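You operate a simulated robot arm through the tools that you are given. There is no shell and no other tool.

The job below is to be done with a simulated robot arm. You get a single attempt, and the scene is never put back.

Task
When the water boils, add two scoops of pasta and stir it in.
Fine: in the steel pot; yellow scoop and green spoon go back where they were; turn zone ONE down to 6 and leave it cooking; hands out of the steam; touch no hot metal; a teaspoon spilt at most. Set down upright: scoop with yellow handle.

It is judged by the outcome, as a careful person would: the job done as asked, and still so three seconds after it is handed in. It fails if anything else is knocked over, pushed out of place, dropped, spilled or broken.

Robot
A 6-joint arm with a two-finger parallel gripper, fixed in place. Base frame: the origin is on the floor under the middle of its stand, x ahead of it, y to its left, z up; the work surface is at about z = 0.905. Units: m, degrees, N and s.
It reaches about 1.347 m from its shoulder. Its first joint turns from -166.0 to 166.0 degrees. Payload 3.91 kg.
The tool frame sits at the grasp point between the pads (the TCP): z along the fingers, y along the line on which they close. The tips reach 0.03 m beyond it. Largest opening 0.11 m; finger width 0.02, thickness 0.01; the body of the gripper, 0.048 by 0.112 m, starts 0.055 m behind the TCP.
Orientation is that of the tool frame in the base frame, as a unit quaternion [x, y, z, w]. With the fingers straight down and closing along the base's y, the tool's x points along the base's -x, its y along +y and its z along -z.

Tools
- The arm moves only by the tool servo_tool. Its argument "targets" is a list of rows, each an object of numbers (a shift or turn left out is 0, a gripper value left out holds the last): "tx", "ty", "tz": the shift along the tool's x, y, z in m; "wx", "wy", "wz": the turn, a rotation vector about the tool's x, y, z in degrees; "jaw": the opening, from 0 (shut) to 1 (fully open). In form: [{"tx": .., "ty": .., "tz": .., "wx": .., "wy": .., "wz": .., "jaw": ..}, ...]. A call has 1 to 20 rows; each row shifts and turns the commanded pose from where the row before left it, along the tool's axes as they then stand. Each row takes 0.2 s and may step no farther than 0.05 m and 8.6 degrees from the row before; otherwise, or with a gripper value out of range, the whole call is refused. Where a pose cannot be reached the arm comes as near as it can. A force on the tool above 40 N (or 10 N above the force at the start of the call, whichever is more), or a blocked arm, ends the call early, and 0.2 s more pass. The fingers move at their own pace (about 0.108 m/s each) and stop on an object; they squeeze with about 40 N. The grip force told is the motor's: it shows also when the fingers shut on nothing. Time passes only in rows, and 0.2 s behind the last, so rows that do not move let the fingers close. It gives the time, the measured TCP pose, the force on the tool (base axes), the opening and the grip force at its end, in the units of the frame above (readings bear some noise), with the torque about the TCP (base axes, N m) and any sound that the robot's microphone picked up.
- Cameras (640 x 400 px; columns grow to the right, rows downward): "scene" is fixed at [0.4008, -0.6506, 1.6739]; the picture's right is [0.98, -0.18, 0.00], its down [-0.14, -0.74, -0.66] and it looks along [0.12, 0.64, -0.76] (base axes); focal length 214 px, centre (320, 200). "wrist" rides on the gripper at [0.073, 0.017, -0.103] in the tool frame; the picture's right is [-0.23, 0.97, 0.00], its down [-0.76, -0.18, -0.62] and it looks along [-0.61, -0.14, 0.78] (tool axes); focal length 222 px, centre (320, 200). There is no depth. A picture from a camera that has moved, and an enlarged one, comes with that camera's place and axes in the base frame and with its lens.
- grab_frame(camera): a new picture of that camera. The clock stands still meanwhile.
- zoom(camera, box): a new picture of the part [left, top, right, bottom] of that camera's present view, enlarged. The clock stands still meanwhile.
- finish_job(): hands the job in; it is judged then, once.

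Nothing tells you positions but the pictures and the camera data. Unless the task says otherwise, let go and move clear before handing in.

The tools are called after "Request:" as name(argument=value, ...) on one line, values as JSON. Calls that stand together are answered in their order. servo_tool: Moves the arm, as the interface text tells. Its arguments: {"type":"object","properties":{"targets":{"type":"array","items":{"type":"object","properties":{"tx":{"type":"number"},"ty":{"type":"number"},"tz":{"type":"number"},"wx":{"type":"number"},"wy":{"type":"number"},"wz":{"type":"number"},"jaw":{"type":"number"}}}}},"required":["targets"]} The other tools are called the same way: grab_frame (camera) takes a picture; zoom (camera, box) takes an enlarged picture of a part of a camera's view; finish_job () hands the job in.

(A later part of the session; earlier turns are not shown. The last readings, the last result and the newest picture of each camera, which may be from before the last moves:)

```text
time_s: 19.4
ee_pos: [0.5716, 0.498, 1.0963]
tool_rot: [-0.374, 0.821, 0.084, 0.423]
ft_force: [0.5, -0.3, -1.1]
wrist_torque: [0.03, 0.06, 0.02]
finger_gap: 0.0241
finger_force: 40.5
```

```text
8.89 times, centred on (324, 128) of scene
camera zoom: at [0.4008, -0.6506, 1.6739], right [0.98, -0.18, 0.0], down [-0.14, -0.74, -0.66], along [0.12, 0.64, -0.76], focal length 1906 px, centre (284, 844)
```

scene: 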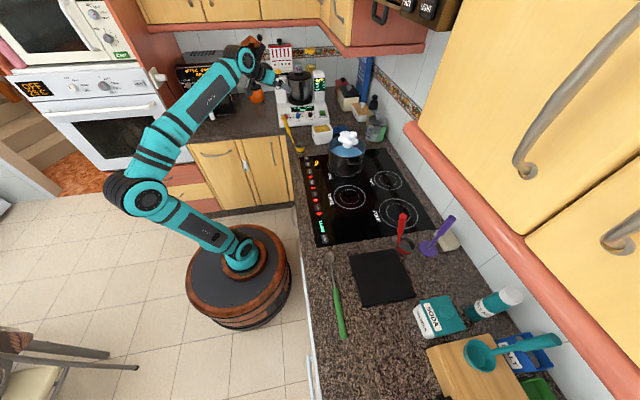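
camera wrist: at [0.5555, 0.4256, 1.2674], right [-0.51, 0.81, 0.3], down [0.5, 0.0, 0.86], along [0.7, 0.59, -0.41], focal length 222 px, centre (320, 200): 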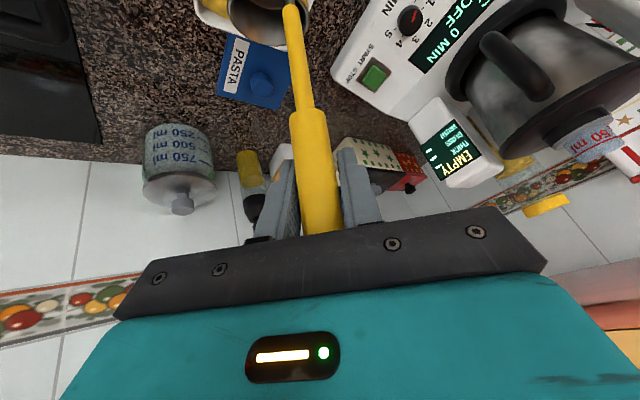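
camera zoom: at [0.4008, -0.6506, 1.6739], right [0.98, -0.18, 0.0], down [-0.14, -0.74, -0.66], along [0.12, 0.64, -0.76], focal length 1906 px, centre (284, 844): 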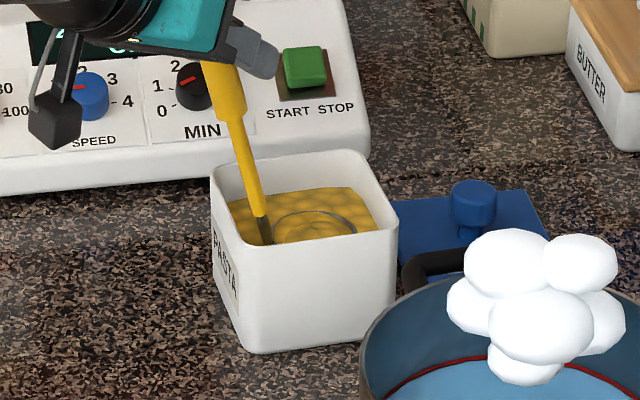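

The bowl is level and full of pasta at the surface. I'll dip a few millimetres deeper and lift slowly straight up.

Request:
servo_tool(targets=[{"tx": 0.0061, "ty": 0.0014, "tz": 0.005}, {}, {"tx": -0.0114, "ty": -0.0027, "tz": -0.0094}, {"tx": -0.0114, "ty": -0.0027, "tz": -0.0094}, {"tx": -0.0114, "ty": -0.0027, "tz": -0.0094}, {"tx": -0.0114, "ty": -0.0027, "tz": -0.0094}, {"tx": -0.0114, "ty": -0.0027, "tz": -0.0094}])

Request:
zoom(camera="scene", box=[300, 100, 348, 145])

Request:
grab_frame(camera="wrist")

```text
time_s: 21.0
ee_pos: [0.5714, 0.4994, 1.1621]
tool_rot: [-0.374, 0.821, 0.085, 0.423]
ft_force: [-0.6, 0.5, -0.9]
wrist_torque: [0.03, 0.07, 0.01]
finger_gap: 0.0241
finger_force: 39.9
```

```text
8.89 times, centred on (324, 122) of scene
camera zoom: at [0.4008, -0.6506, 1.6739], right [0.98, -0.18, 0.0], down [-0.14, -0.74, -0.66], along [0.12, 0.64, -0.76], focal length 1906 px, centre (284, 889)
```

zoom: 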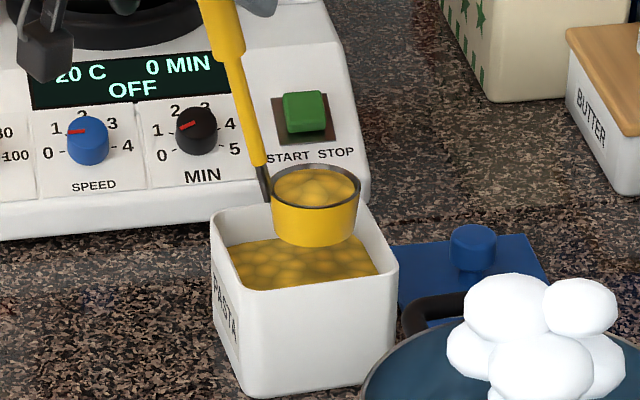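

```text
taken
camera wrist: at [0.4695, 0.4254, 1.1711], right [-0.59, 0.81, 0.0], down [0.01, 0.0, 1.0], along [0.81, 0.59, -0.01], focal length 222 px, centre (320, 200)
```

wrist: 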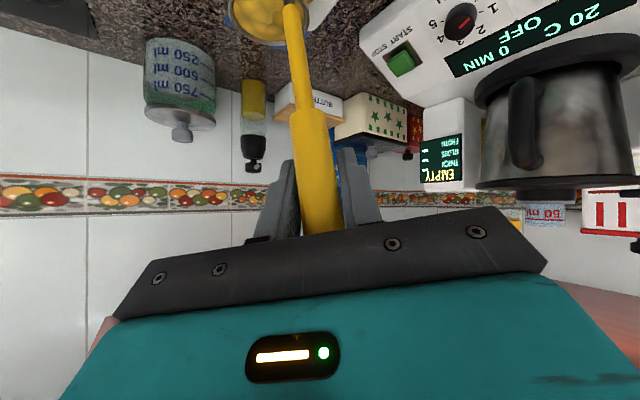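

The scoop is full with a slight heap and the tub is undisturbed. I'll raise it, keep it level, back out towards the robot side and turn the heading so I can come to the pot from the near side, with the hand outside the steam.

Request:
servo_tool(targets=[{"tx": -0.025, "ty": -0.0058, "tz": -0.0207}, {"tx": -0.025, "ty": -0.0058, "tz": -0.0207}, {"tx": 0.0147, "ty": -0.0068, "tz": -0.0158}, {"tx": 0.0294, "ty": -0.0136, "tz": -0.0316}, {"tx": 0.0294, "ty": -0.0136, "tz": -0.0316}, {"tx": 0.0294, "ty": -0.0136, "tz": -0.0316}, {"tx": 0.0147, "ty": -0.0068, "tz": -0.0158}, {"wx": -5.69, "wy": -1.33, "wz": -4.71}, {"wx": -5.69, "wy": -1.33, "wz": -4.71}, {"wx": -5.69, "wy": -1.33, "wz": -4.71}, {"wx": -5.69, "wy": -1.33, "wz": -4.71}])

Request:
zoom(camera="scene", box=[285, 90, 385, 165])

Request:
grab_frame(camera="wrist")

```text
time_s: 23.4
ee_pos: [0.487, 0.3403, 1.2289]
tool_rot: [-0.574, 0.695, 0.194, 0.386]
ft_force: [-0.3, -0.5, -1.7]
wrist_torque: [-0.05, 0.1, -0.03]
finger_gap: 0.0242
finger_force: 40.0
```

```text
5.33 times, centred on (335, 128) of scene
camera zoom: at [0.4008, -0.6506, 1.6739], right [0.98, -0.18, 0.0], down [-0.14, -0.74, -0.66], along [0.12, 0.64, -0.76], focal length 1144 px, centre (240, 587)
```

zoom: 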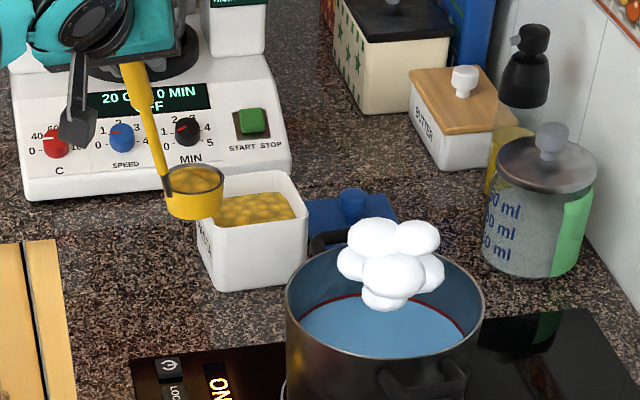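

```text
taken
camera wrist: at [0.4357, 0.2242, 1.2363], right [-0.91, 0.41, 0.0], down [0.0, 0.0, 1.0], along [0.41, 0.91, 0.0], focal length 222 px, centre (320, 200)
```

wrist: 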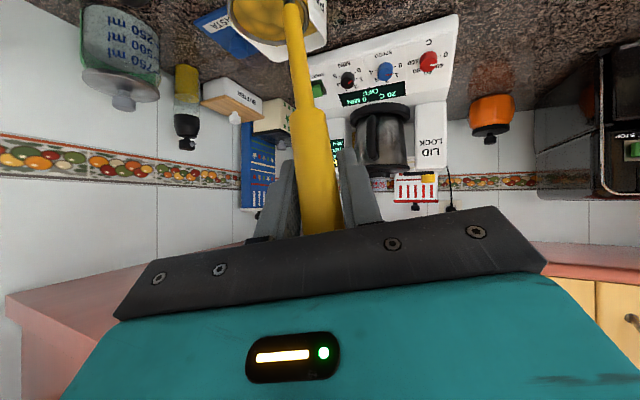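

Request:
zoom(camera="scene", box=[330, 130, 366, 160])

Request:
zoom(camera="scene", box=[302, 155, 326, 245])

```text
13.33 times, centred on (348, 145) of scene
camera zoom: at [0.4008, -0.6506, 1.6739], right [0.98, -0.18, 0.0], down [-0.14, -0.74, -0.66], along [0.12, 0.64, -0.76], focal length 2860 px, centre (-53, 933)
```

zoom: 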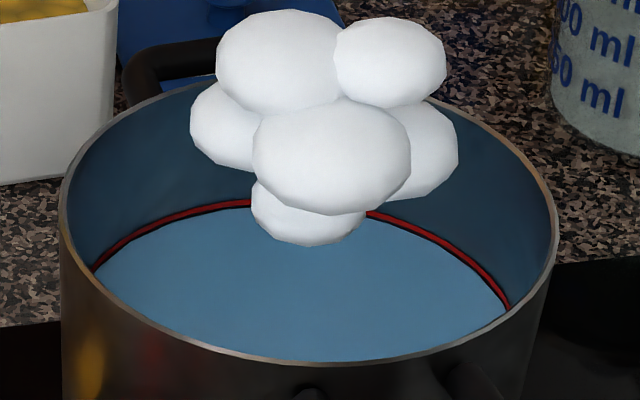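

```text
4.44 times, centred on (314, 200) of scene
camera zoom: at [0.4008, -0.6506, 1.6739], right [0.98, -0.18, 0.0], down [-0.14, -0.74, -0.66], along [0.12, 0.64, -0.76], focal length 953 px, centre (347, 200)
```

zoom: 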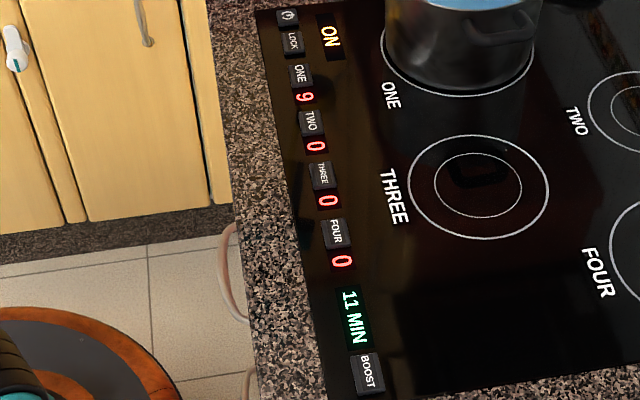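

Steam has been at full size for over 20 s, which I take as boiling. I'll move the level scoop to a standoff on the near side of the pot.

Request:
servo_tool(targets=[{"tx": 0.0266, "ty": -0.019, "tz": -0.027}, {"tx": 0.0266, "ty": -0.019, "tz": -0.027}, {"tx": 0.0266, "ty": -0.019, "tz": -0.027}, {"tx": 0.0266, "ty": -0.019, "tz": -0.027}, {"tx": 0.0266, "ty": -0.019, "tz": -0.027}])

Request:
zoom(camera="scene", box=[295, 100, 391, 175])

Request:
grab_frame(camera="scene")

Request:
grab_frame(camera="wrist")

```text
time_s: 24.6
ee_pos: [0.5281, 0.132, 1.2294]
tool_rot: [-0.574, 0.696, 0.193, 0.387]
ft_force: [-1.3, 0.0, -0.8]
wrist_torque: [-0.01, 0.03, 0.02]
finger_gap: 0.0242
finger_force: 40.7
```

```text
5.33 times, centred on (343, 138) of scene
camera zoom: at [0.4008, -0.6506, 1.6739], right [0.98, -0.18, 0.0], down [-0.14, -0.74, -0.66], along [0.12, 0.64, -0.76], focal length 1144 px, centre (197, 533)
```

zoom: 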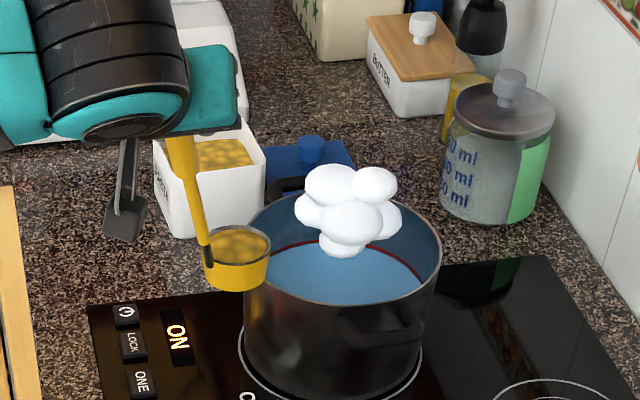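

```text
taken
```

scene: 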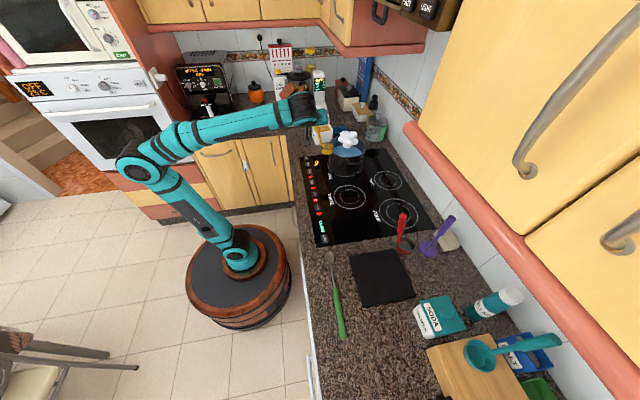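

```text
taken
camera wrist: at [0.477, 0.0164, 1.2371], right [-0.91, 0.41, 0.0], down [0.0, 0.0, 1.0], along [0.41, 0.91, 0.0], focal length 222 px, centre (320, 200)
```

wrist: 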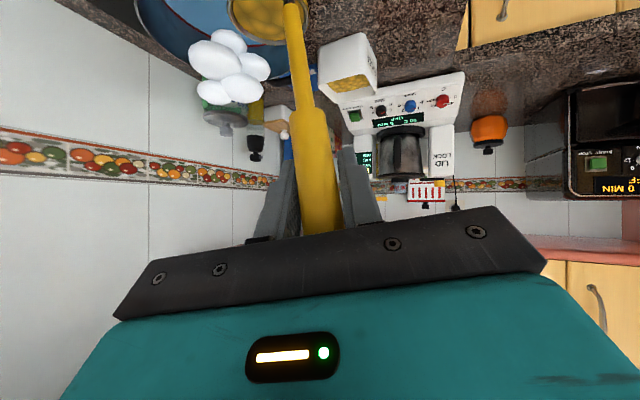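

The bowl sits just outside the rim at about (0.586, 0.157), level and full. I'll bring it over the near part of the pot and start tipping so that the hand swings away from the steam.

Request:
servo_tool(targets=[{"tx": -0.0126, "ty": -0.0241, "tz": 0.022}, {"tx": -0.0126, "ty": -0.0241, "tz": 0.022}, {"tx": -0.0097, "ty": 0.0156, "tz": 0.0116, "wx": 3.02, "wy": 5.78, "wz": -5.28}])

Request:
zoom(camera="scene", box=[295, 100, 391, 175])

```text
time_s: 25.4
ee_pos: [0.5793, 0.1865, 1.2245]
tool_rot: [-0.605, 0.692, 0.126, 0.373]
ft_force: [0.7, 0.6, -1.0]
wrist_torque: [-0.04, 0.07, 0.0]
finger_gap: 0.0243
finger_force: 39.9
```

```text
5.33 times, centred on (343, 138) of scene
camera zoom: at [0.4008, -0.6506, 1.6739], right [0.98, -0.18, 0.0], down [-0.14, -0.74, -0.66], along [0.12, 0.64, -0.76], focal length 1144 px, centre (197, 533)
```

zoom: 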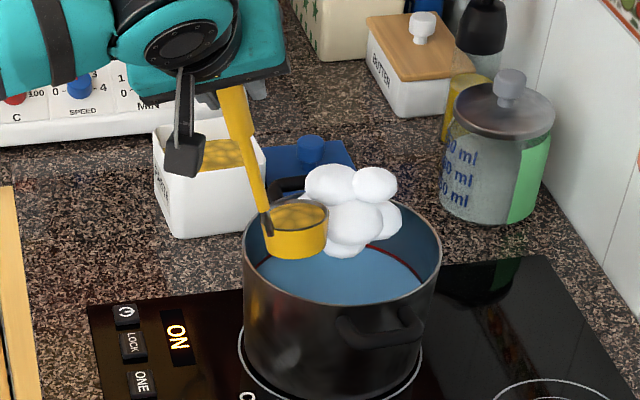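

Request:
servo_tool(targets=[{"tx": -0.0097, "ty": 0.0156, "tz": 0.0116, "wx": 3.02, "wy": 5.78, "wz": -5.28}, {"tx": -0.0104, "ty": 0.0142, "tz": 0.0129, "wx": 3.02, "wy": 5.78, "wz": -5.28}, {"tx": -0.0104, "ty": 0.0142, "tz": 0.0129, "wx": 3.02, "wy": 5.78, "wz": -5.28}, {"tx": -0.0104, "ty": 0.0142, "tz": 0.0129, "wx": 3.02, "wy": 5.78, "wz": -5.28}])

Request:
zoom(camera="scene", box=[295, 100, 391, 175])

```text
time_s: 26.4
ee_pos: [0.5459, 0.2554, 1.1882]
tool_rot: [0.69, -0.641, 0.139, -0.307]
ft_force: [0.3, 0.5, -1.8]
wrist_torque: [0.1, 0.12, -0.01]
finger_gap: 0.0241
finger_force: 39.6
```

```text
5.33 times, centred on (343, 138) of scene
camera zoom: at [0.4008, -0.6506, 1.6739], right [0.98, -0.18, 0.0], down [-0.14, -0.74, -0.66], along [0.12, 0.64, -0.76], focal length 1144 px, centre (197, 533)
```

zoom: 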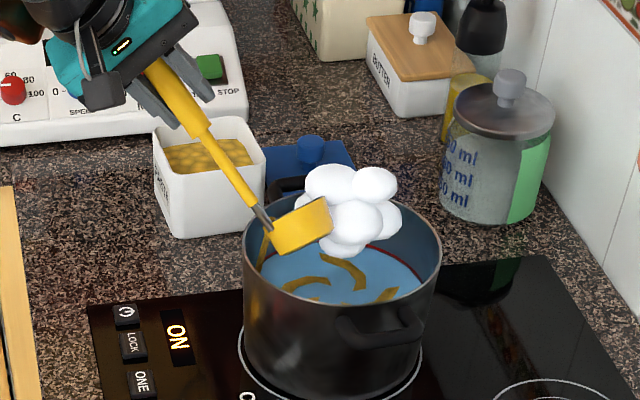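

Pasta is going into the water. I'll keep rolling while nudging the bowl further over the pot so that the stream stays well inside.

Request:
servo_tool(targets=[{"tx": -0.0084, "ty": 0.0123, "tz": 0.0151, "wx": 3.02, "wy": 5.78, "wz": -5.28}, {"tx": -0.0084, "ty": 0.0123, "tz": 0.0151, "wx": 3.02, "wy": 5.78, "wz": -5.28}, {"tx": -0.0084, "ty": 0.0123, "tz": 0.0151, "wx": 3.02, "wy": 5.78, "wz": -5.28}, {"tx": -0.0084, "ty": 0.0123, "tz": 0.0151, "wx": 3.02, "wy": 5.78, "wz": -5.28}])

Request:
zoom(camera="scene", box=[295, 100, 391, 175])

Request:
grab_frame(camera="wrist")

```text
time_s: 27.4
ee_pos: [0.5455, 0.2869, 1.1108]
tool_rot: [0.717, -0.535, 0.393, -0.212]
ft_force: [0.0, 0.3, -1.9]
wrist_torque: [0.19, 0.14, 0.0]
finger_gap: 0.0242
finger_force: 40.2
```

```text
5.33 times, centred on (343, 138) of scene
camera zoom: at [0.4008, -0.6506, 1.6739], right [0.98, -0.18, 0.0], down [-0.14, -0.74, -0.66], along [0.12, 0.64, -0.76], focal length 1144 px, centre (197, 533)
```

zoom: 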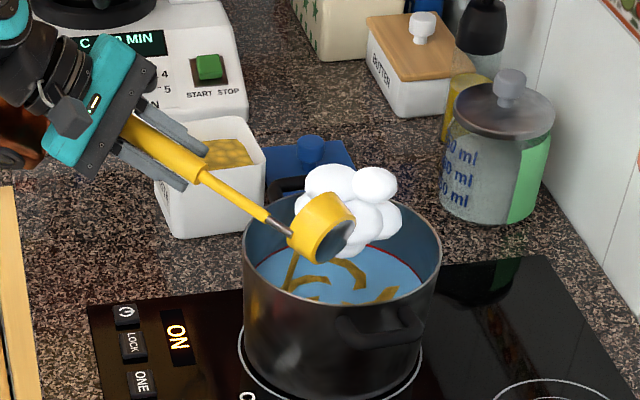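

```text
taken
camera wrist: at [0.4629, 0.225, 1.1844], right [-0.61, -0.12, -0.78], down [-0.48, 0.84, 0.25], along [0.63, 0.52, -0.57], focal length 222 px, centre (320, 200)
```

wrist: 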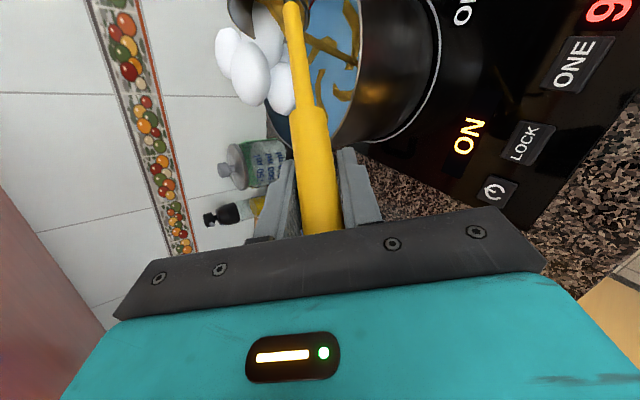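

Request:
servo_tool(targets=[{"tx": -0.0081, "ty": 0.0135, "tz": 0.0102, "wx": 3.02, "wy": 5.78, "wz": -5.28}, {"tx": -0.0081, "ty": 0.0135, "tz": 0.0102, "wx": 3.02, "wy": 5.78, "wz": -5.28}, {"tx": -0.0081, "ty": 0.0135, "tz": 0.0102, "wx": 3.02, "wy": 5.78, "wz": -5.28}, {}])

Request:
zoom(camera="scene", box=[295, 100, 391, 175])

Request:
zoom(camera="wrist", box=[200, 0, 400, 125])

```text
time_s: 28.4
ee_pos: [0.5452, 0.2846, 1.052]
tool_rot: [0.698, -0.425, 0.563, -0.128]
ft_force: [1.2, -0.2, -1.5]
wrist_torque: [0.15, 0.12, 0.0]
finger_gap: 0.0242
finger_force: 40.3
```

```text
5.33 times, centred on (343, 138) of scene
camera zoom: at [0.4008, -0.6506, 1.6739], right [0.98, -0.18, 0.0], down [-0.14, -0.74, -0.66], along [0.12, 0.64, -0.76], focal length 1144 px, centre (197, 533)
```

zoom: 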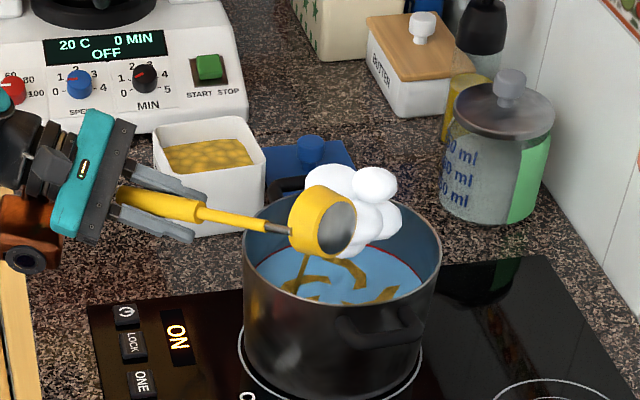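

```text
3.20 times, centred on (300, 62) of wrist
camera zoom: at [0.4465, 0.2514, 1.1256], right [-0.44, -0.42, -0.79], down [-0.48, 0.85, -0.19], along [0.76, 0.3, -0.58], focal length 711 px, centre (384, 640)
```

zoom: 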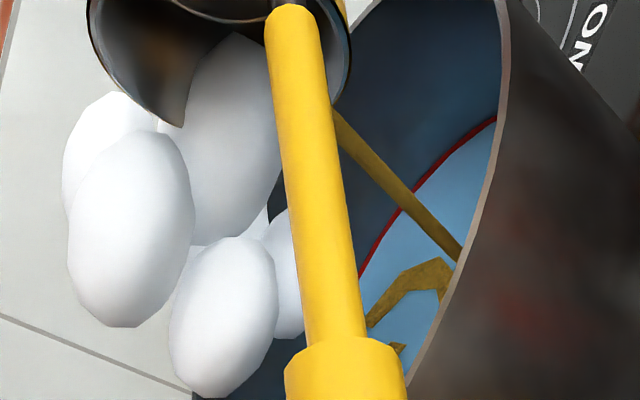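

Request:
servo_tool(targets=[{"tx": -0.0065, "ty": 0.0114, "tz": 0.0088, "wx": 3.02, "wy": 5.78, "wz": -5.28}, {}, {}])

Request:
zoom(camera="scene", box=[325, 120, 373, 165])

Request:
zoom(camera="wrist", box=[200, 0, 400, 125])

```text
time_s: 29.2
ee_pos: [0.5473, 0.2806, 1.038]
tool_rot: [0.684, -0.384, 0.612, -0.1]
ft_force: [-0.6, 0.5, -1.8]
wrist_torque: [0.09, 0.13, -0.01]
finger_gap: 0.0244
finger_force: 39.8
```

```text
8.89 times, centred on (349, 142) of scene
camera zoom: at [0.4008, -0.6506, 1.6739], right [0.98, -0.18, 0.0], down [-0.14, -0.74, -0.66], along [0.12, 0.64, -0.76], focal length 1906 px, centre (62, 711)
```

zoom: 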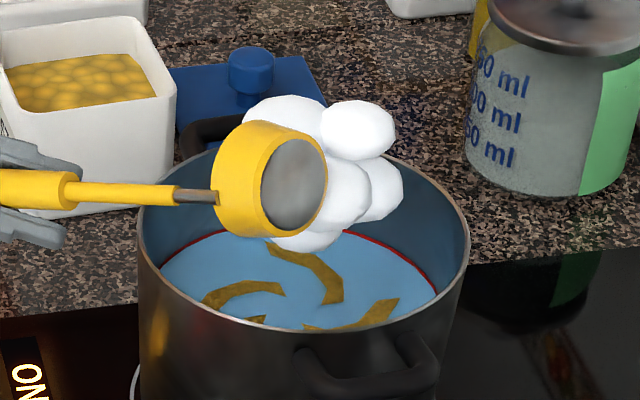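

```text
3.20 times, centred on (300, 62) of wrist
camera zoom: at [0.4438, 0.2564, 1.1081], right [-0.38, -0.52, -0.76], down [-0.47, 0.82, -0.33], along [0.8, 0.23, -0.56], focal length 711 px, centre (384, 640)
```

zoom: 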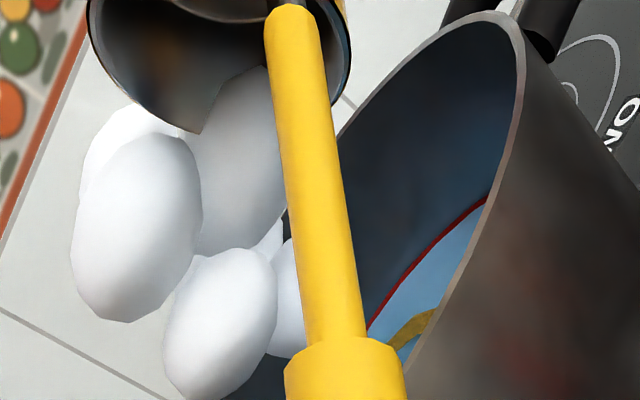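

The first scoop is in the pot with no spill, and the strands are in the water. I'll roll the empty scoop back upright while backing away from the pot.

Request:
servo_tool(targets=[{"tx": 0.0144, "ty": -0.0111, "tz": -0.0134, "wx": -3.02, "wy": -5.78, "wz": 5.28}, {"tx": 0.0144, "ty": -0.0111, "tz": -0.0134, "wx": -3.02, "wy": -5.78, "wz": 5.28}, {"tx": 0.0144, "ty": -0.0111, "tz": -0.0134, "wx": -3.02, "wy": -5.78, "wz": 5.28}, {"tx": 0.0144, "ty": -0.0111, "tz": -0.0134, "wx": -3.02, "wy": -5.78, "wz": 5.28}, {"tx": 0.0144, "ty": -0.0111, "tz": -0.0134, "wx": -3.02, "wy": -5.78, "wz": 5.28}, {"tx": 0.0144, "ty": -0.0111, "tz": -0.0134, "wx": -3.02, "wy": -5.78, "wz": 5.28}, {"tx": 0.0144, "ty": -0.0111, "tz": -0.0134, "wx": -3.02, "wy": -5.78, "wz": 5.28}, {"tx": 0.0144, "ty": -0.0111, "tz": -0.0134, "wx": -3.02, "wy": -5.78, "wz": 5.28}, {"tx": 0.0144, "ty": -0.0111, "tz": -0.0134, "wx": -3.02, "wy": -5.78, "wz": 5.28}, {"tx": 0.0144, "ty": -0.0111, "tz": -0.0134, "wx": -3.02, "wy": -5.78, "wz": 5.28}, {"tx": 0.0144, "ty": -0.0111, "tz": -0.0134, "wx": -3.02, "wy": -5.78, "wz": 5.28}, {"tx": 0.0144, "ty": -0.0111, "tz": -0.0134, "wx": -3.02, "wy": -5.78, "wz": 5.28}, {"tx": 0.0144, "ty": -0.0111, "tz": -0.0134, "wx": -3.02, "wy": -5.78, "wz": 5.28}])

Request:
zoom(camera="scene", box=[295, 100, 391, 175])

```text
time_s: 32.0
ee_pos: [0.5473, 0.1302, 1.2431]
tool_rot: [-0.573, 0.696, 0.193, 0.387]
ft_force: [0.1, -0.4, -0.5]
wrist_torque: [-0.1, -0.01, -0.03]
finger_gap: 0.0243
finger_force: 40.0
```

```text
5.33 times, centred on (343, 138) of scene
camera zoom: at [0.4008, -0.6506, 1.6739], right [0.98, -0.18, 0.0], down [-0.14, -0.74, -0.66], along [0.12, 0.64, -0.76], focal length 1144 px, centre (197, 533)
```

zoom: 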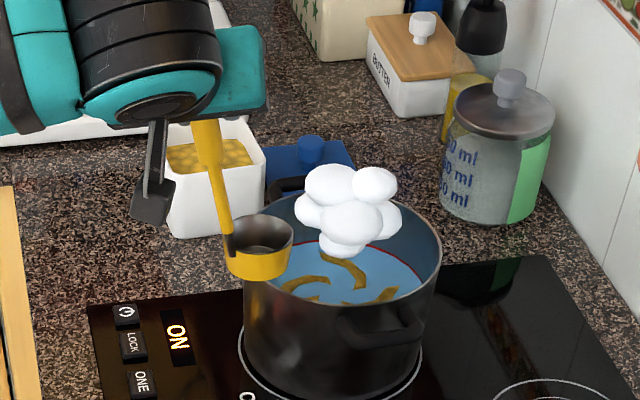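

Scoop empty and upright, hand clear of the steam. I'll go back to the tub the way I came for the second scoop.

Request:
servo_tool(targets=[{"tx": -0.0244, "ty": 0.0231, "tz": 0.028}, {"tx": -0.0244, "ty": 0.0231, "tz": 0.028}, {"tx": -0.0244, "ty": 0.0231, "tz": 0.028}, {"tx": -0.0244, "ty": 0.0231, "tz": 0.028}, {"tx": -0.0244, "ty": 0.0231, "tz": 0.028}, {"wx": 5.69, "wy": 1.33, "wz": 4.71}, {"wx": 5.69, "wy": 1.33, "wz": 4.71}, {"wx": 5.69, "wy": 1.33, "wz": 4.71}, {"wx": 5.69, "wy": 1.33, "wz": 4.71}, {"tx": -0.0232, "ty": 0.0181, "tz": 0.0349}, {"tx": -0.0232, "ty": 0.0181, "tz": 0.0349}, {"tx": -0.0232, "ty": 0.0181, "tz": 0.0349}, {"tx": -0.0232, "ty": 0.0181, "tz": 0.0349}])

Request:
zoom(camera="scene", box=[300, 100, 348, 145])

```text
time_s: 34.8
ee_pos: [0.5598, 0.5037, 1.1974]
tool_rot: [-0.373, 0.821, 0.086, 0.424]
ft_force: [-0.8, -0.1, -0.8]
wrist_torque: [0.03, 0.05, -0.02]
finger_gap: 0.0243
finger_force: 39.8
```

```text
8.89 times, centred on (324, 122) of scene
camera zoom: at [0.4008, -0.6506, 1.6739], right [0.98, -0.18, 0.0], down [-0.14, -0.74, -0.66], along [0.12, 0.64, -0.76], focal length 1906 px, centre (284, 889)
```

zoom: 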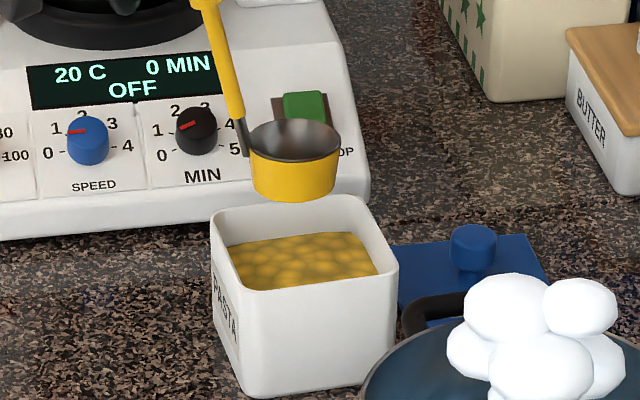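

Request:
servo_tool(targets=[{"tx": -0.0123, "ty": -0.0148, "tz": 0.0082, "wx": -4.065, "wy": 5.295, "wz": 3.42}, {"tx": -0.0123, "ty": -0.0148, "tz": 0.0082, "wx": -4.065, "wy": 5.295, "wz": 3.42}, {"tx": -0.0123, "ty": -0.0148, "tz": 0.0082, "wx": -4.065, "wy": 5.295, "wz": 3.42}, {"tx": -0.0123, "ty": -0.0148, "tz": 0.0082, "wx": -4.065, "wy": 5.295, "wz": 3.42}, {"tx": 0.0082, "ty": -0.0033, "tz": 0.0149}, {"tx": 0.0082, "ty": -0.0033, "tz": 0.0149}, {"tx": 0.0082, "ty": -0.0033, "tz": 0.0149}, {"tx": 0.0082, "ty": -0.0033, "tz": 0.0149}])

Request:
zoom(camera="scene", box=[300, 105, 348, 150])

```text
time_s: 36.6
ee_pos: [0.6418, 0.5046, 1.1392]
tool_rot: [-0.339, 0.902, 0.18, 0.195]
ft_force: [-1.2, -0.4, -1.2]
wrist_torque: [0.0, -0.03, -0.03]
finger_gap: 0.0244
finger_force: 40.1
```

```text
8.89 times, centred on (324, 128) of scene
camera zoom: at [0.4008, -0.6506, 1.6739], right [0.98, -0.18, 0.0], down [-0.14, -0.74, -0.66], along [0.12, 0.64, -0.76], focal length 1906 px, centre (284, 844)
```

zoom: 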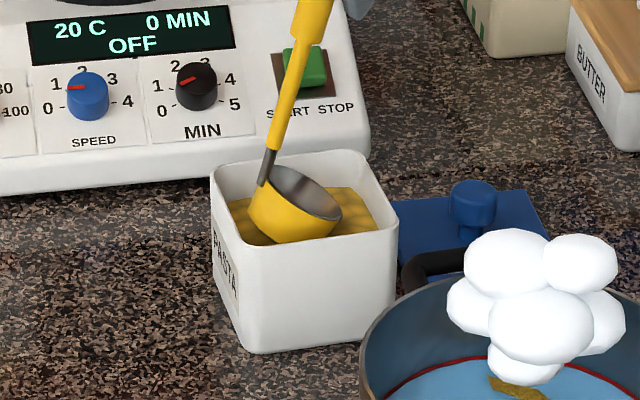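

Request:
servo_tool(targets=[{"tx": 0.0085, "ty": -0.0034, "tz": 0.0154}, {"tx": 0.0085, "ty": -0.0034, "tz": 0.0154}, {"tx": 0.0122, "ty": 0.0125, "tz": -0.0048, "wx": 4.065, "wy": -5.295, "wz": -3.42}, {"tx": 0.0122, "ty": 0.0125, "tz": -0.0048, "wx": 4.065, "wy": -5.295, "wz": -3.42}, {"tx": 0.0122, "ty": 0.0125, "tz": -0.0048, "wx": 4.065, "wy": -5.295, "wz": -3.42}, {"tx": 0.0122, "ty": 0.0125, "tz": -0.0048, "wx": 4.065, "wy": -5.295, "wz": -3.42}, {"tx": 0.0053, "ty": 0.0012, "tz": 0.0044}])

Request:
zoom(camera="scene", box=[300, 105, 348, 150])

```text
time_s: 38.2
ee_pos: [0.5707, 0.506, 1.0827]
tool_rot: [-0.374, 0.821, 0.085, 0.423]
ft_force: [0.1, -0.2, -1.7]
wrist_torque: [0.0, 0.05, 0.01]
finger_gap: 0.0242
finger_force: 40.5
```

```text
8.89 times, centred on (324, 128) of scene
camera zoom: at [0.4008, -0.6506, 1.6739], right [0.98, -0.18, 0.0], down [-0.14, -0.74, -0.66], along [0.12, 0.64, -0.76], focal length 1906 px, centre (284, 844)
```

zoom: 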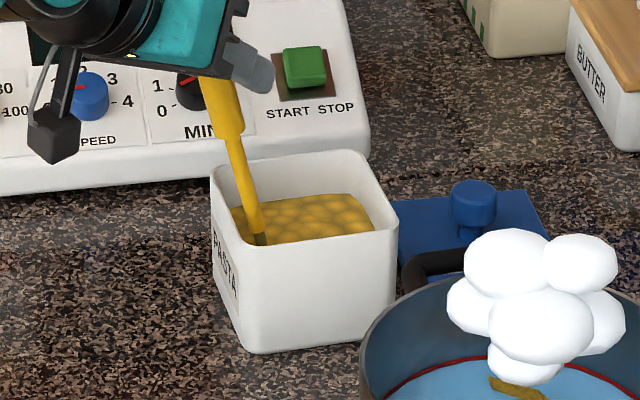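

Request:
servo_tool(targets=[{}, {"tx": -0.0114, "ty": -0.0027, "tz": -0.0094}, {"tx": -0.0114, "ty": -0.0027, "tz": -0.0094}, {"tx": -0.0114, "ty": -0.0027, "tz": -0.0094}, {"tx": -0.0114, "ty": -0.0027, "tz": -0.0094}, {"tx": -0.0114, "ty": -0.0027, "tz": -0.0094}, {"tx": -0.0114, "ty": -0.0027, "tz": -0.0094}])

Request:
zoom(camera="scene", box=[300, 100, 348, 145])

```text
time_s: 39.8
ee_pos: [0.5713, 0.5019, 1.1753]
tool_rot: [-0.374, 0.821, 0.085, 0.423]
ft_force: [0.7, -0.5, -1.4]
wrist_torque: [0.01, 0.04, 0.0]
finger_gap: 0.024
finger_force: 40.3
```

```text
8.89 times, centred on (324, 122) of scene
camera zoom: at [0.4008, -0.6506, 1.6739], right [0.98, -0.18, 0.0], down [-0.14, -0.74, -0.66], along [0.12, 0.64, -0.76], focal length 1906 px, centre (284, 889)
```

zoom: 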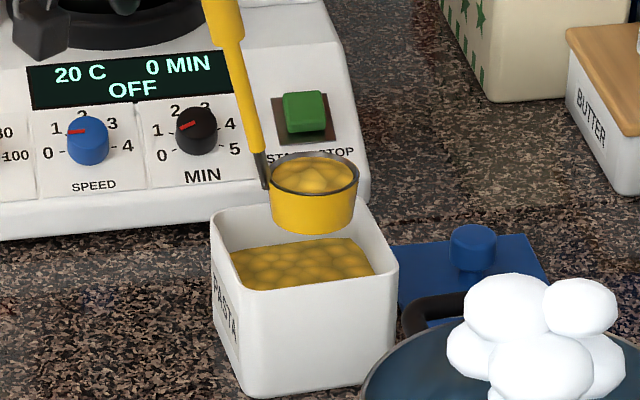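

The second scoop is also full. I'll repeat the same path to the pot's near side.

Request:
servo_tool(targets=[{"tx": -0.0205, "ty": -0.0048, "tz": -0.017}, {"tx": -0.0205, "ty": -0.0048, "tz": -0.017}, {"tx": 0.0147, "ty": -0.0068, "tz": -0.0158}, {"tx": 0.0294, "ty": -0.0136, "tz": -0.0316}, {"tx": 0.0294, "ty": -0.0136, "tz": -0.0316}, {"tx": 0.0294, "ty": -0.0136, "tz": -0.0316}, {"tx": 0.0147, "ty": -0.0068, "tz": -0.0158}, {"wx": -5.69, "wy": -1.33, "wz": -4.71}, {"wx": -5.69, "wy": -1.33, "wz": -4.71}, {"wx": -5.69, "wy": -1.33, "wz": -4.71}, {"wx": -5.69, "wy": -1.33, "wz": -4.71}, {"tx": 0.0266, "ty": -0.019, "tz": -0.027}, {"tx": 0.0266, "ty": -0.019, "tz": -0.027}, {"tx": 0.0266, "ty": -0.019, "tz": -0.027}, {"tx": 0.0266, "ty": -0.019, "tz": -0.027}, {"tx": 0.0266, "ty": -0.019, "tz": -0.027}])

Request:
zoom(camera="scene", box=[295, 100, 391, 175])

```text
time_s: 43.2
ee_pos: [0.5263, 0.135, 1.2314]
tool_rot: [-0.574, 0.696, 0.192, 0.387]
ft_force: [0.2, -0.4, -1.3]
wrist_torque: [-0.03, 0.08, 0.0]
finger_gap: 0.0245
finger_force: 40.6
```

```text
5.33 times, centred on (343, 138) of scene
camera zoom: at [0.4008, -0.6506, 1.6739], right [0.98, -0.18, 0.0], down [-0.14, -0.74, -0.66], along [0.12, 0.64, -0.76], focal length 1144 px, centre (197, 533)
```

zoom: 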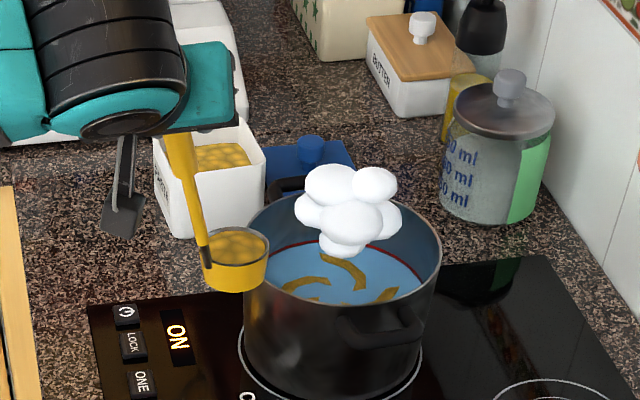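

Request:
servo_tool(targets=[{"tx": -0.0126, "ty": -0.0241, "tz": 0.022}, {"tx": -0.0126, "ty": -0.0241, "tz": 0.022}, {"tx": -0.0097, "ty": 0.0156, "tz": 0.0116, "wx": 3.02, "wy": 5.78, "wz": -5.28}, {"tx": -0.0104, "ty": 0.0142, "tz": 0.0129, "wx": 3.02, "wy": 5.78, "wz": -5.28}, {"tx": -0.0111, "ty": 0.0128, "tz": 0.0141, "wx": 3.02, "wy": 5.78, "wz": -5.28}, {"tx": -0.0111, "ty": 0.0128, "tz": 0.0141, "wx": 3.02, "wy": 5.78, "wz": -5.28}, {"tx": -0.0111, "ty": 0.0128, "tz": 0.0141, "wx": 3.02, "wy": 5.78, "wz": -5.28}])

Request:
zoom(camera="scene", box=[295, 100, 391, 175])

```text
time_s: 44.8
ee_pos: [0.5515, 0.2614, 1.1853]
tool_rot: [0.69, -0.64, 0.14, -0.307]
ft_force: [0.5, 0.4, -0.6]
wrist_torque: [0.08, 0.12, -0.01]
finger_gap: 0.0242
finger_force: 39.7
```

```text
5.33 times, centred on (343, 138) of scene
camera zoom: at [0.4008, -0.6506, 1.6739], right [0.98, -0.18, 0.0], down [-0.14, -0.74, -0.66], along [0.12, 0.64, -0.76], focal length 1144 px, centre (197, 533)
```

zoom: 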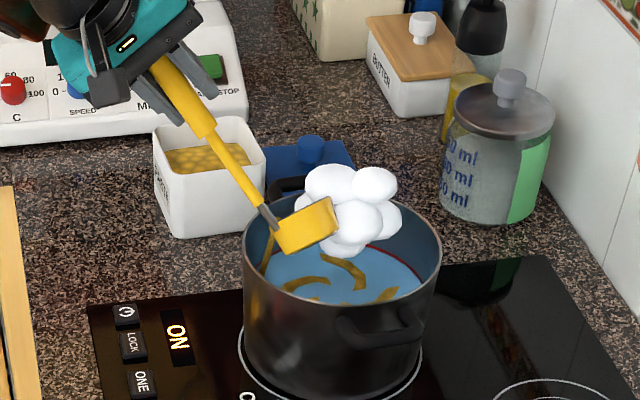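

Request:
servo_tool(targets=[{"tx": -0.0084, "ty": 0.0123, "tz": 0.0151, "wx": 3.02, "wy": 5.78, "wz": -5.28}, {"tx": -0.0084, "ty": 0.0123, "tz": 0.0151, "wx": 3.02, "wy": 5.78, "wz": -5.28}, {"tx": -0.0084, "ty": 0.0123, "tz": 0.0151, "wx": 3.02, "wy": 5.78, "wz": -5.28}, {"tx": -0.0084, "ty": 0.0123, "tz": 0.0151, "wx": 3.02, "wy": 5.78, "wz": -5.28}, {"tx": -0.0081, "ty": 0.0135, "tz": 0.0102, "wx": 3.02, "wy": 5.78, "wz": -5.28}, {"tx": -0.0081, "ty": 0.0135, "tz": 0.0102, "wx": 3.02, "wy": 5.78, "wz": -5.28}, {"tx": -0.0081, "ty": 0.0135, "tz": 0.0102, "wx": 3.02, "wy": 5.78, "wz": -5.28}, {"tx": -0.0065, "ty": 0.0114, "tz": 0.0088, "wx": 3.02, "wy": 5.78, "wz": -5.28}, {}, {}, {}])

Request:
zoom(camera="scene", box=[325, 120, 373, 165])

Request:
zoom(camera="wrist", box=[200, 0, 400, 125])

```text
time_s: 47.2
ee_pos: [0.5562, 0.2899, 1.0398]
tool_rot: [0.684, -0.382, 0.613, -0.1]
ft_force: [-1.5, -0.1, -2.1]
wrist_torque: [0.12, 0.14, 0.03]
finger_gap: 0.0242
finger_force: 40.4
```

```text
8.89 times, centred on (349, 142) of scene
camera zoom: at [0.4008, -0.6506, 1.6739], right [0.98, -0.18, 0.0], down [-0.14, -0.74, -0.66], along [0.12, 0.64, -0.76], focal length 1906 px, centre (62, 711)
```

zoom: 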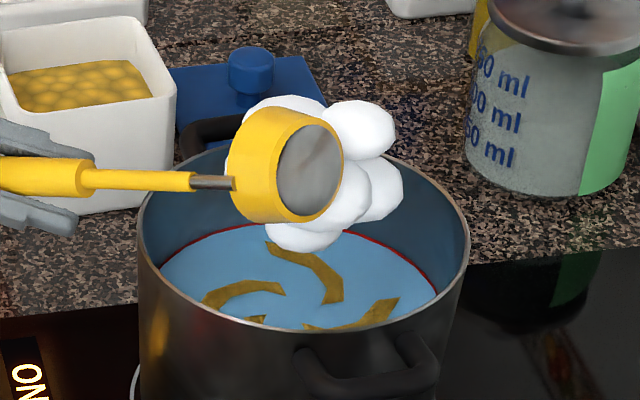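

```text
3.20 times, centred on (300, 62) of wrist
camera zoom: at [0.4526, 0.2662, 1.1091], right [-0.38, -0.52, -0.76], down [-0.47, 0.82, -0.33], along [0.8, 0.23, -0.56], focal length 711 px, centre (384, 640)
```

zoom: 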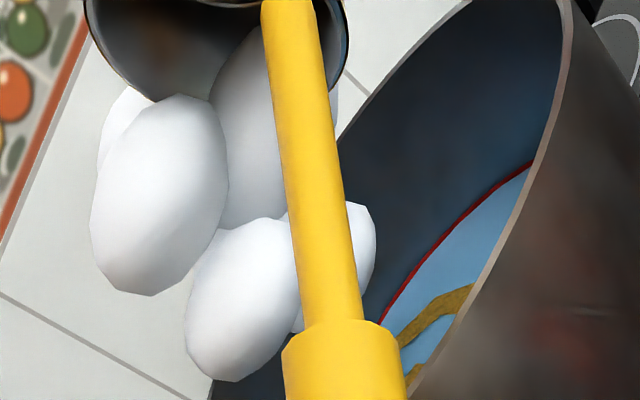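

Both scoops are in the pot and the scoop is empty. I'll roll it back upright while withdrawing, as before.

Request:
servo_tool(targets=[{"tx": 0.0144, "ty": -0.0111, "tz": -0.0134, "wx": -3.02, "wy": -5.78, "wz": 5.28}, {"tx": 0.0144, "ty": -0.0111, "tz": -0.0134, "wx": -3.02, "wy": -5.78, "wz": 5.28}, {"tx": 0.0144, "ty": -0.0111, "tz": -0.0134, "wx": -3.02, "wy": -5.78, "wz": 5.28}, {"tx": 0.0144, "ty": -0.0111, "tz": -0.0134, "wx": -3.02, "wy": -5.78, "wz": 5.28}, {"tx": 0.0144, "ty": -0.0111, "tz": -0.0134, "wx": -3.02, "wy": -5.78, "wz": 5.28}, {"tx": 0.0144, "ty": -0.0111, "tz": -0.0134, "wx": -3.02, "wy": -5.78, "wz": 5.28}, {"tx": 0.0144, "ty": -0.0111, "tz": -0.0134, "wx": -3.02, "wy": -5.78, "wz": 5.28}, {"tx": 0.0144, "ty": -0.0111, "tz": -0.0134, "wx": -3.02, "wy": -5.78, "wz": 5.28}, {"tx": 0.0144, "ty": -0.0111, "tz": -0.0134, "wx": -3.02, "wy": -5.78, "wz": 5.28}, {"tx": 0.0144, "ty": -0.0111, "tz": -0.0134, "wx": -3.02, "wy": -5.78, "wz": 5.28}, {"tx": 0.0144, "ty": -0.0111, "tz": -0.0134, "wx": -3.02, "wy": -5.78, "wz": 5.28}, {"tx": 0.0144, "ty": -0.0111, "tz": -0.0134, "wx": -3.02, "wy": -5.78, "wz": 5.28}, {"tx": 0.0144, "ty": -0.0111, "tz": -0.0134, "wx": -3.02, "wy": -5.78, "wz": 5.28}])

Request:
zoom(camera="scene", box=[295, 100, 391, 175])

```text
time_s: 50.0
ee_pos: [0.5538, 0.136, 1.2426]
tool_rot: [-0.574, 0.696, 0.193, 0.387]
ft_force: [-0.4, -0.1, -0.7]
wrist_torque: [0.01, 0.06, -0.03]
finger_gap: 0.0242
finger_force: 40.2
```

```text
5.33 times, centred on (343, 138) of scene
camera zoom: at [0.4008, -0.6506, 1.6739], right [0.98, -0.18, 0.0], down [-0.14, -0.74, -0.66], along [0.12, 0.64, -0.76], focal length 1144 px, centre (197, 533)
```

zoom: 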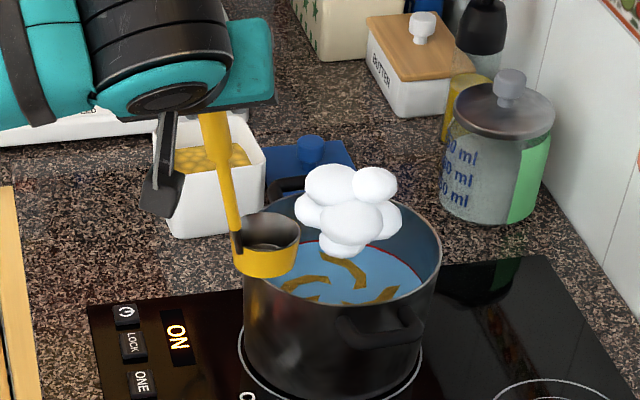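

Request:
servo_tool(targets=[{"tx": -0.0237, "ty": 0.024, "tz": 0.0266}, {"tx": -0.0237, "ty": 0.024, "tz": 0.0266}, {"tx": -0.0237, "ty": 0.024, "tz": 0.0266}, {"tx": -0.0237, "ty": 0.024, "tz": 0.0266}, {"tx": -0.0237, "ty": 0.024, "tz": 0.0266}, {"wx": 5.69, "wy": 1.33, "wz": 4.71}, {"wx": 5.69, "wy": 1.33, "wz": 4.71}, {"wx": 5.69, "wy": 1.33, "wz": 4.71}, {"wx": 5.69, "wy": 1.33, "wz": 4.71}, {"tx": 0.0005, "ty": 0.0386, "tz": 0.0045}, {"tx": 0.0005, "ty": 0.0386, "tz": 0.0045}, {"tx": 0.0005, "ty": 0.0386, "tz": 0.0045}])

Request:
zoom(camera="scene", box=[262, 95, 326, 145])

```text
time_s: 52.6
ee_pos: [0.4158, 0.426, 1.1991]
tool_rot: [-0.373, 0.821, 0.085, 0.423]
ft_force: [-0.6, 0.2, -1.8]
wrist_torque: [0.0, 0.07, 0.04]
finger_gap: 0.0239
finger_force: 39.7
```

```text
8.00 times, centred on (294, 120) of scene
camera zoom: at [0.4008, -0.6506, 1.6739], right [0.98, -0.18, 0.0], down [-0.14, -0.74, -0.66], along [0.12, 0.64, -0.76], focal length 1716 px, centre (528, 840)
```

zoom: 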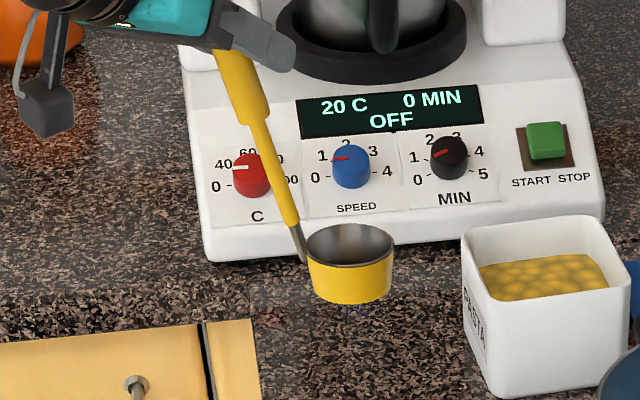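

Request:
servo_tool(targets=[{"tx": 0.0273, "ty": 0.0064, "tz": 0.0226}, {"tx": 0.0273, "ty": 0.0064, "tz": 0.0226}, {"tx": 0.0258, "ty": 0.006, "tz": 0.0213}])

Request:
zoom(camera="scene", box=[262, 105, 326, 155])

Request:
grab_frame(camera="wrist")

```text
time_s: 53.4
ee_pos: [0.4147, 0.4276, 1.0918]
tool_rot: [-0.374, 0.821, 0.086, 0.423]
ft_force: [-0.5, 0.0, -1.2]
wrist_torque: [0.01, 0.07, 0.02]
finger_gap: 0.0241
finger_force: 40.4
```

```text
8.00 times, centred on (294, 130) of scene
camera zoom: at [0.4008, -0.6506, 1.6739], right [0.98, -0.18, 0.0], down [-0.14, -0.74, -0.66], along [0.12, 0.64, -0.76], focal length 1716 px, centre (528, 760)
```

zoom: 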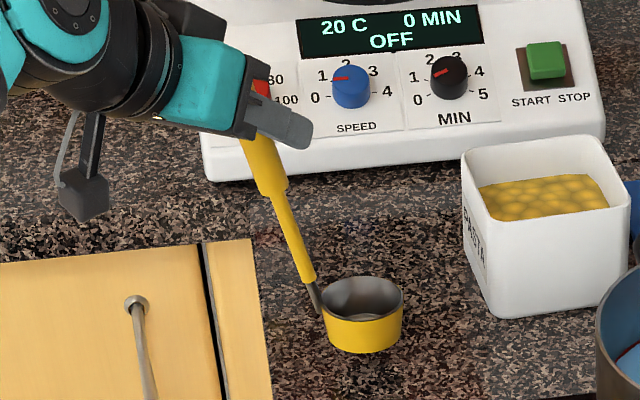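

```text
taken
camera wrist: at [0.3138, 0.3538, 1.0998], right [-0.59, 0.81, 0.0], down [0.01, 0.0, 1.0], along [0.81, 0.59, -0.01], focal length 222 px, centre (320, 200)
```

wrist: 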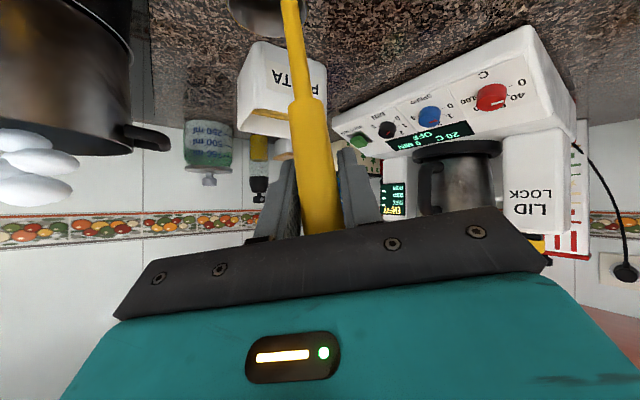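

Request:
servo_tool(targets=[{"tx": 0.0118, "ty": -0.0002, "tz": 0.0145}, {"tx": 0.0015, "ty": 0.0004, "tz": 0.0013}])

Request:
zoom(camera="scene", box=[262, 105, 326, 155])

```text
time_s: 54.0
ee_pos: [0.4218, 0.4303, 1.0729]
tool_rot: [-0.374, 0.821, 0.086, 0.423]
ft_force: [-0.8, -0.5, 0.0]
wrist_torque: [0.07, 0.04, 0.04]
finger_gap: 0.0244
finger_force: 39.9
```

```text
8.00 times, centred on (294, 130) of scene
camera zoom: at [0.4008, -0.6506, 1.6739], right [0.98, -0.18, 0.0], down [-0.14, -0.74, -0.66], along [0.12, 0.64, -0.76], focal length 1716 px, centre (528, 760)
```

zoom: 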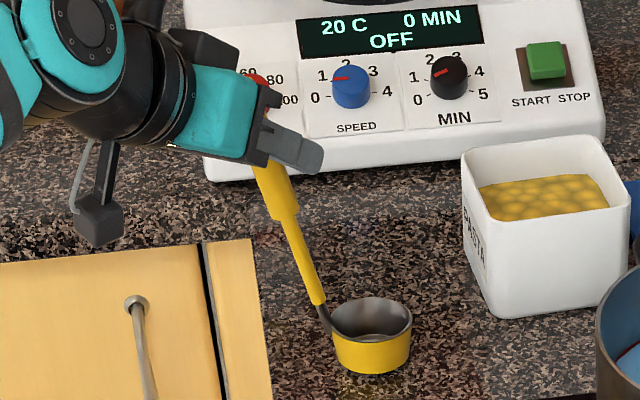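

Request:
servo_tool(targets=[{"tx": 0.0015, "ty": 0.0004, "tz": 0.0013}, {"tx": 0.0015, "ty": 0.0004, "tz": 0.0013}])

```text
time_s: 54.6
ee_pos: [0.4203, 0.4278, 1.0708]
tool_rot: [-0.374, 0.82, 0.087, 0.424]
ft_force: [-8.7, -2.6, 26.8]
wrist_torque: [0.05, -0.13, 0.04]
finger_gap: 0.0246
finger_force: 40.4
```

Request:
servo_tool(targets=[{"tx": -0.0011, "ty": -0.0003, "tz": -0.0009}])

Request:
zoom(camera="scene", box=[262, 105, 326, 155])

```text
time_s: 55.0
ee_pos: [0.4201, 0.428, 1.0718]
tool_rot: [-0.373, 0.821, 0.086, 0.424]
ft_force: [-6.2, 1.5, 20.9]
wrist_torque: [0.45, -0.32, 0.12]
finger_gap: 0.0242
finger_force: 40.3
```

```text
8.00 times, centred on (294, 130) of scene
camera zoom: at [0.4008, -0.6506, 1.6739], right [0.98, -0.18, 0.0], down [-0.14, -0.74, -0.66], along [0.12, 0.64, -0.76], focal length 1716 px, centre (528, 760)
```

zoom: 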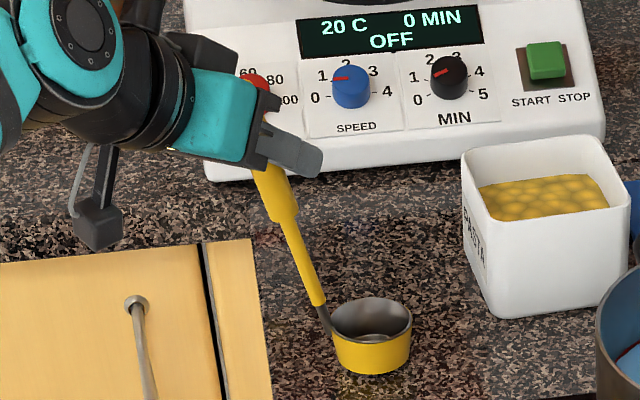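

Request:
servo_tool(targets=[{"tx": -0.0011, "ty": -0.0003, "tz": -0.0009}, {}])

```text
time_s: 55.6
ee_pos: [0.4215, 0.4291, 1.0712]
tool_rot: [-0.374, 0.821, 0.085, 0.422]
ft_force: [-2.3, 1.0, 7.3]
wrist_torque: [0.21, -0.13, 0.06]
finger_gap: 0.024
finger_force: 39.7
```

Light contact with the counter, and the scoop is level on its original spot. I'll open the fingers slowly.

Request:
servo_tool(targets=[{"tx": -0.0004, "tz": -0.0003, "jaw": 0.3}, {"jaw": 0.5}, {"jaw": 0.8}, {"jaw": 1.0}, {}])

Request:
zoom(camera="scene", box=[262, 105, 326, 155])

Request:
grab_frame(camera="wrist")

```text
time_s: 56.8
ee_pos: [0.4214, 0.4278, 1.0717]
tool_rot: [-0.373, 0.821, 0.085, 0.423]
ft_force: [-0.1, -0.2, -0.3]
wrist_torque: [0.0, 0.01, 0.02]
finger_gap: 0.11
finger_force: 0.1
```

```text
8.00 times, centred on (294, 130) of scene
camera zoom: at [0.4008, -0.6506, 1.6739], right [0.98, -0.18, 0.0], down [-0.14, -0.74, -0.66], along [0.12, 0.64, -0.76], focal length 1716 px, centre (528, 760)
```

zoom: 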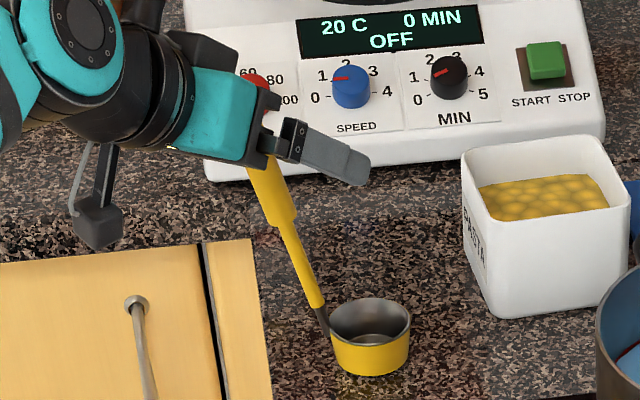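

```text
taken
camera wrist: at [0.3184, 0.3538, 1.0795], right [-0.59, 0.81, 0.0], down [0.01, 0.0, 1.0], along [0.81, 0.59, -0.01], focal length 222 px, centre (320, 200)
```

wrist: 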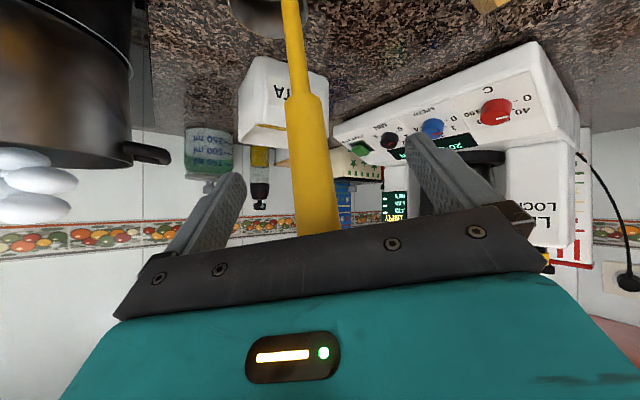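

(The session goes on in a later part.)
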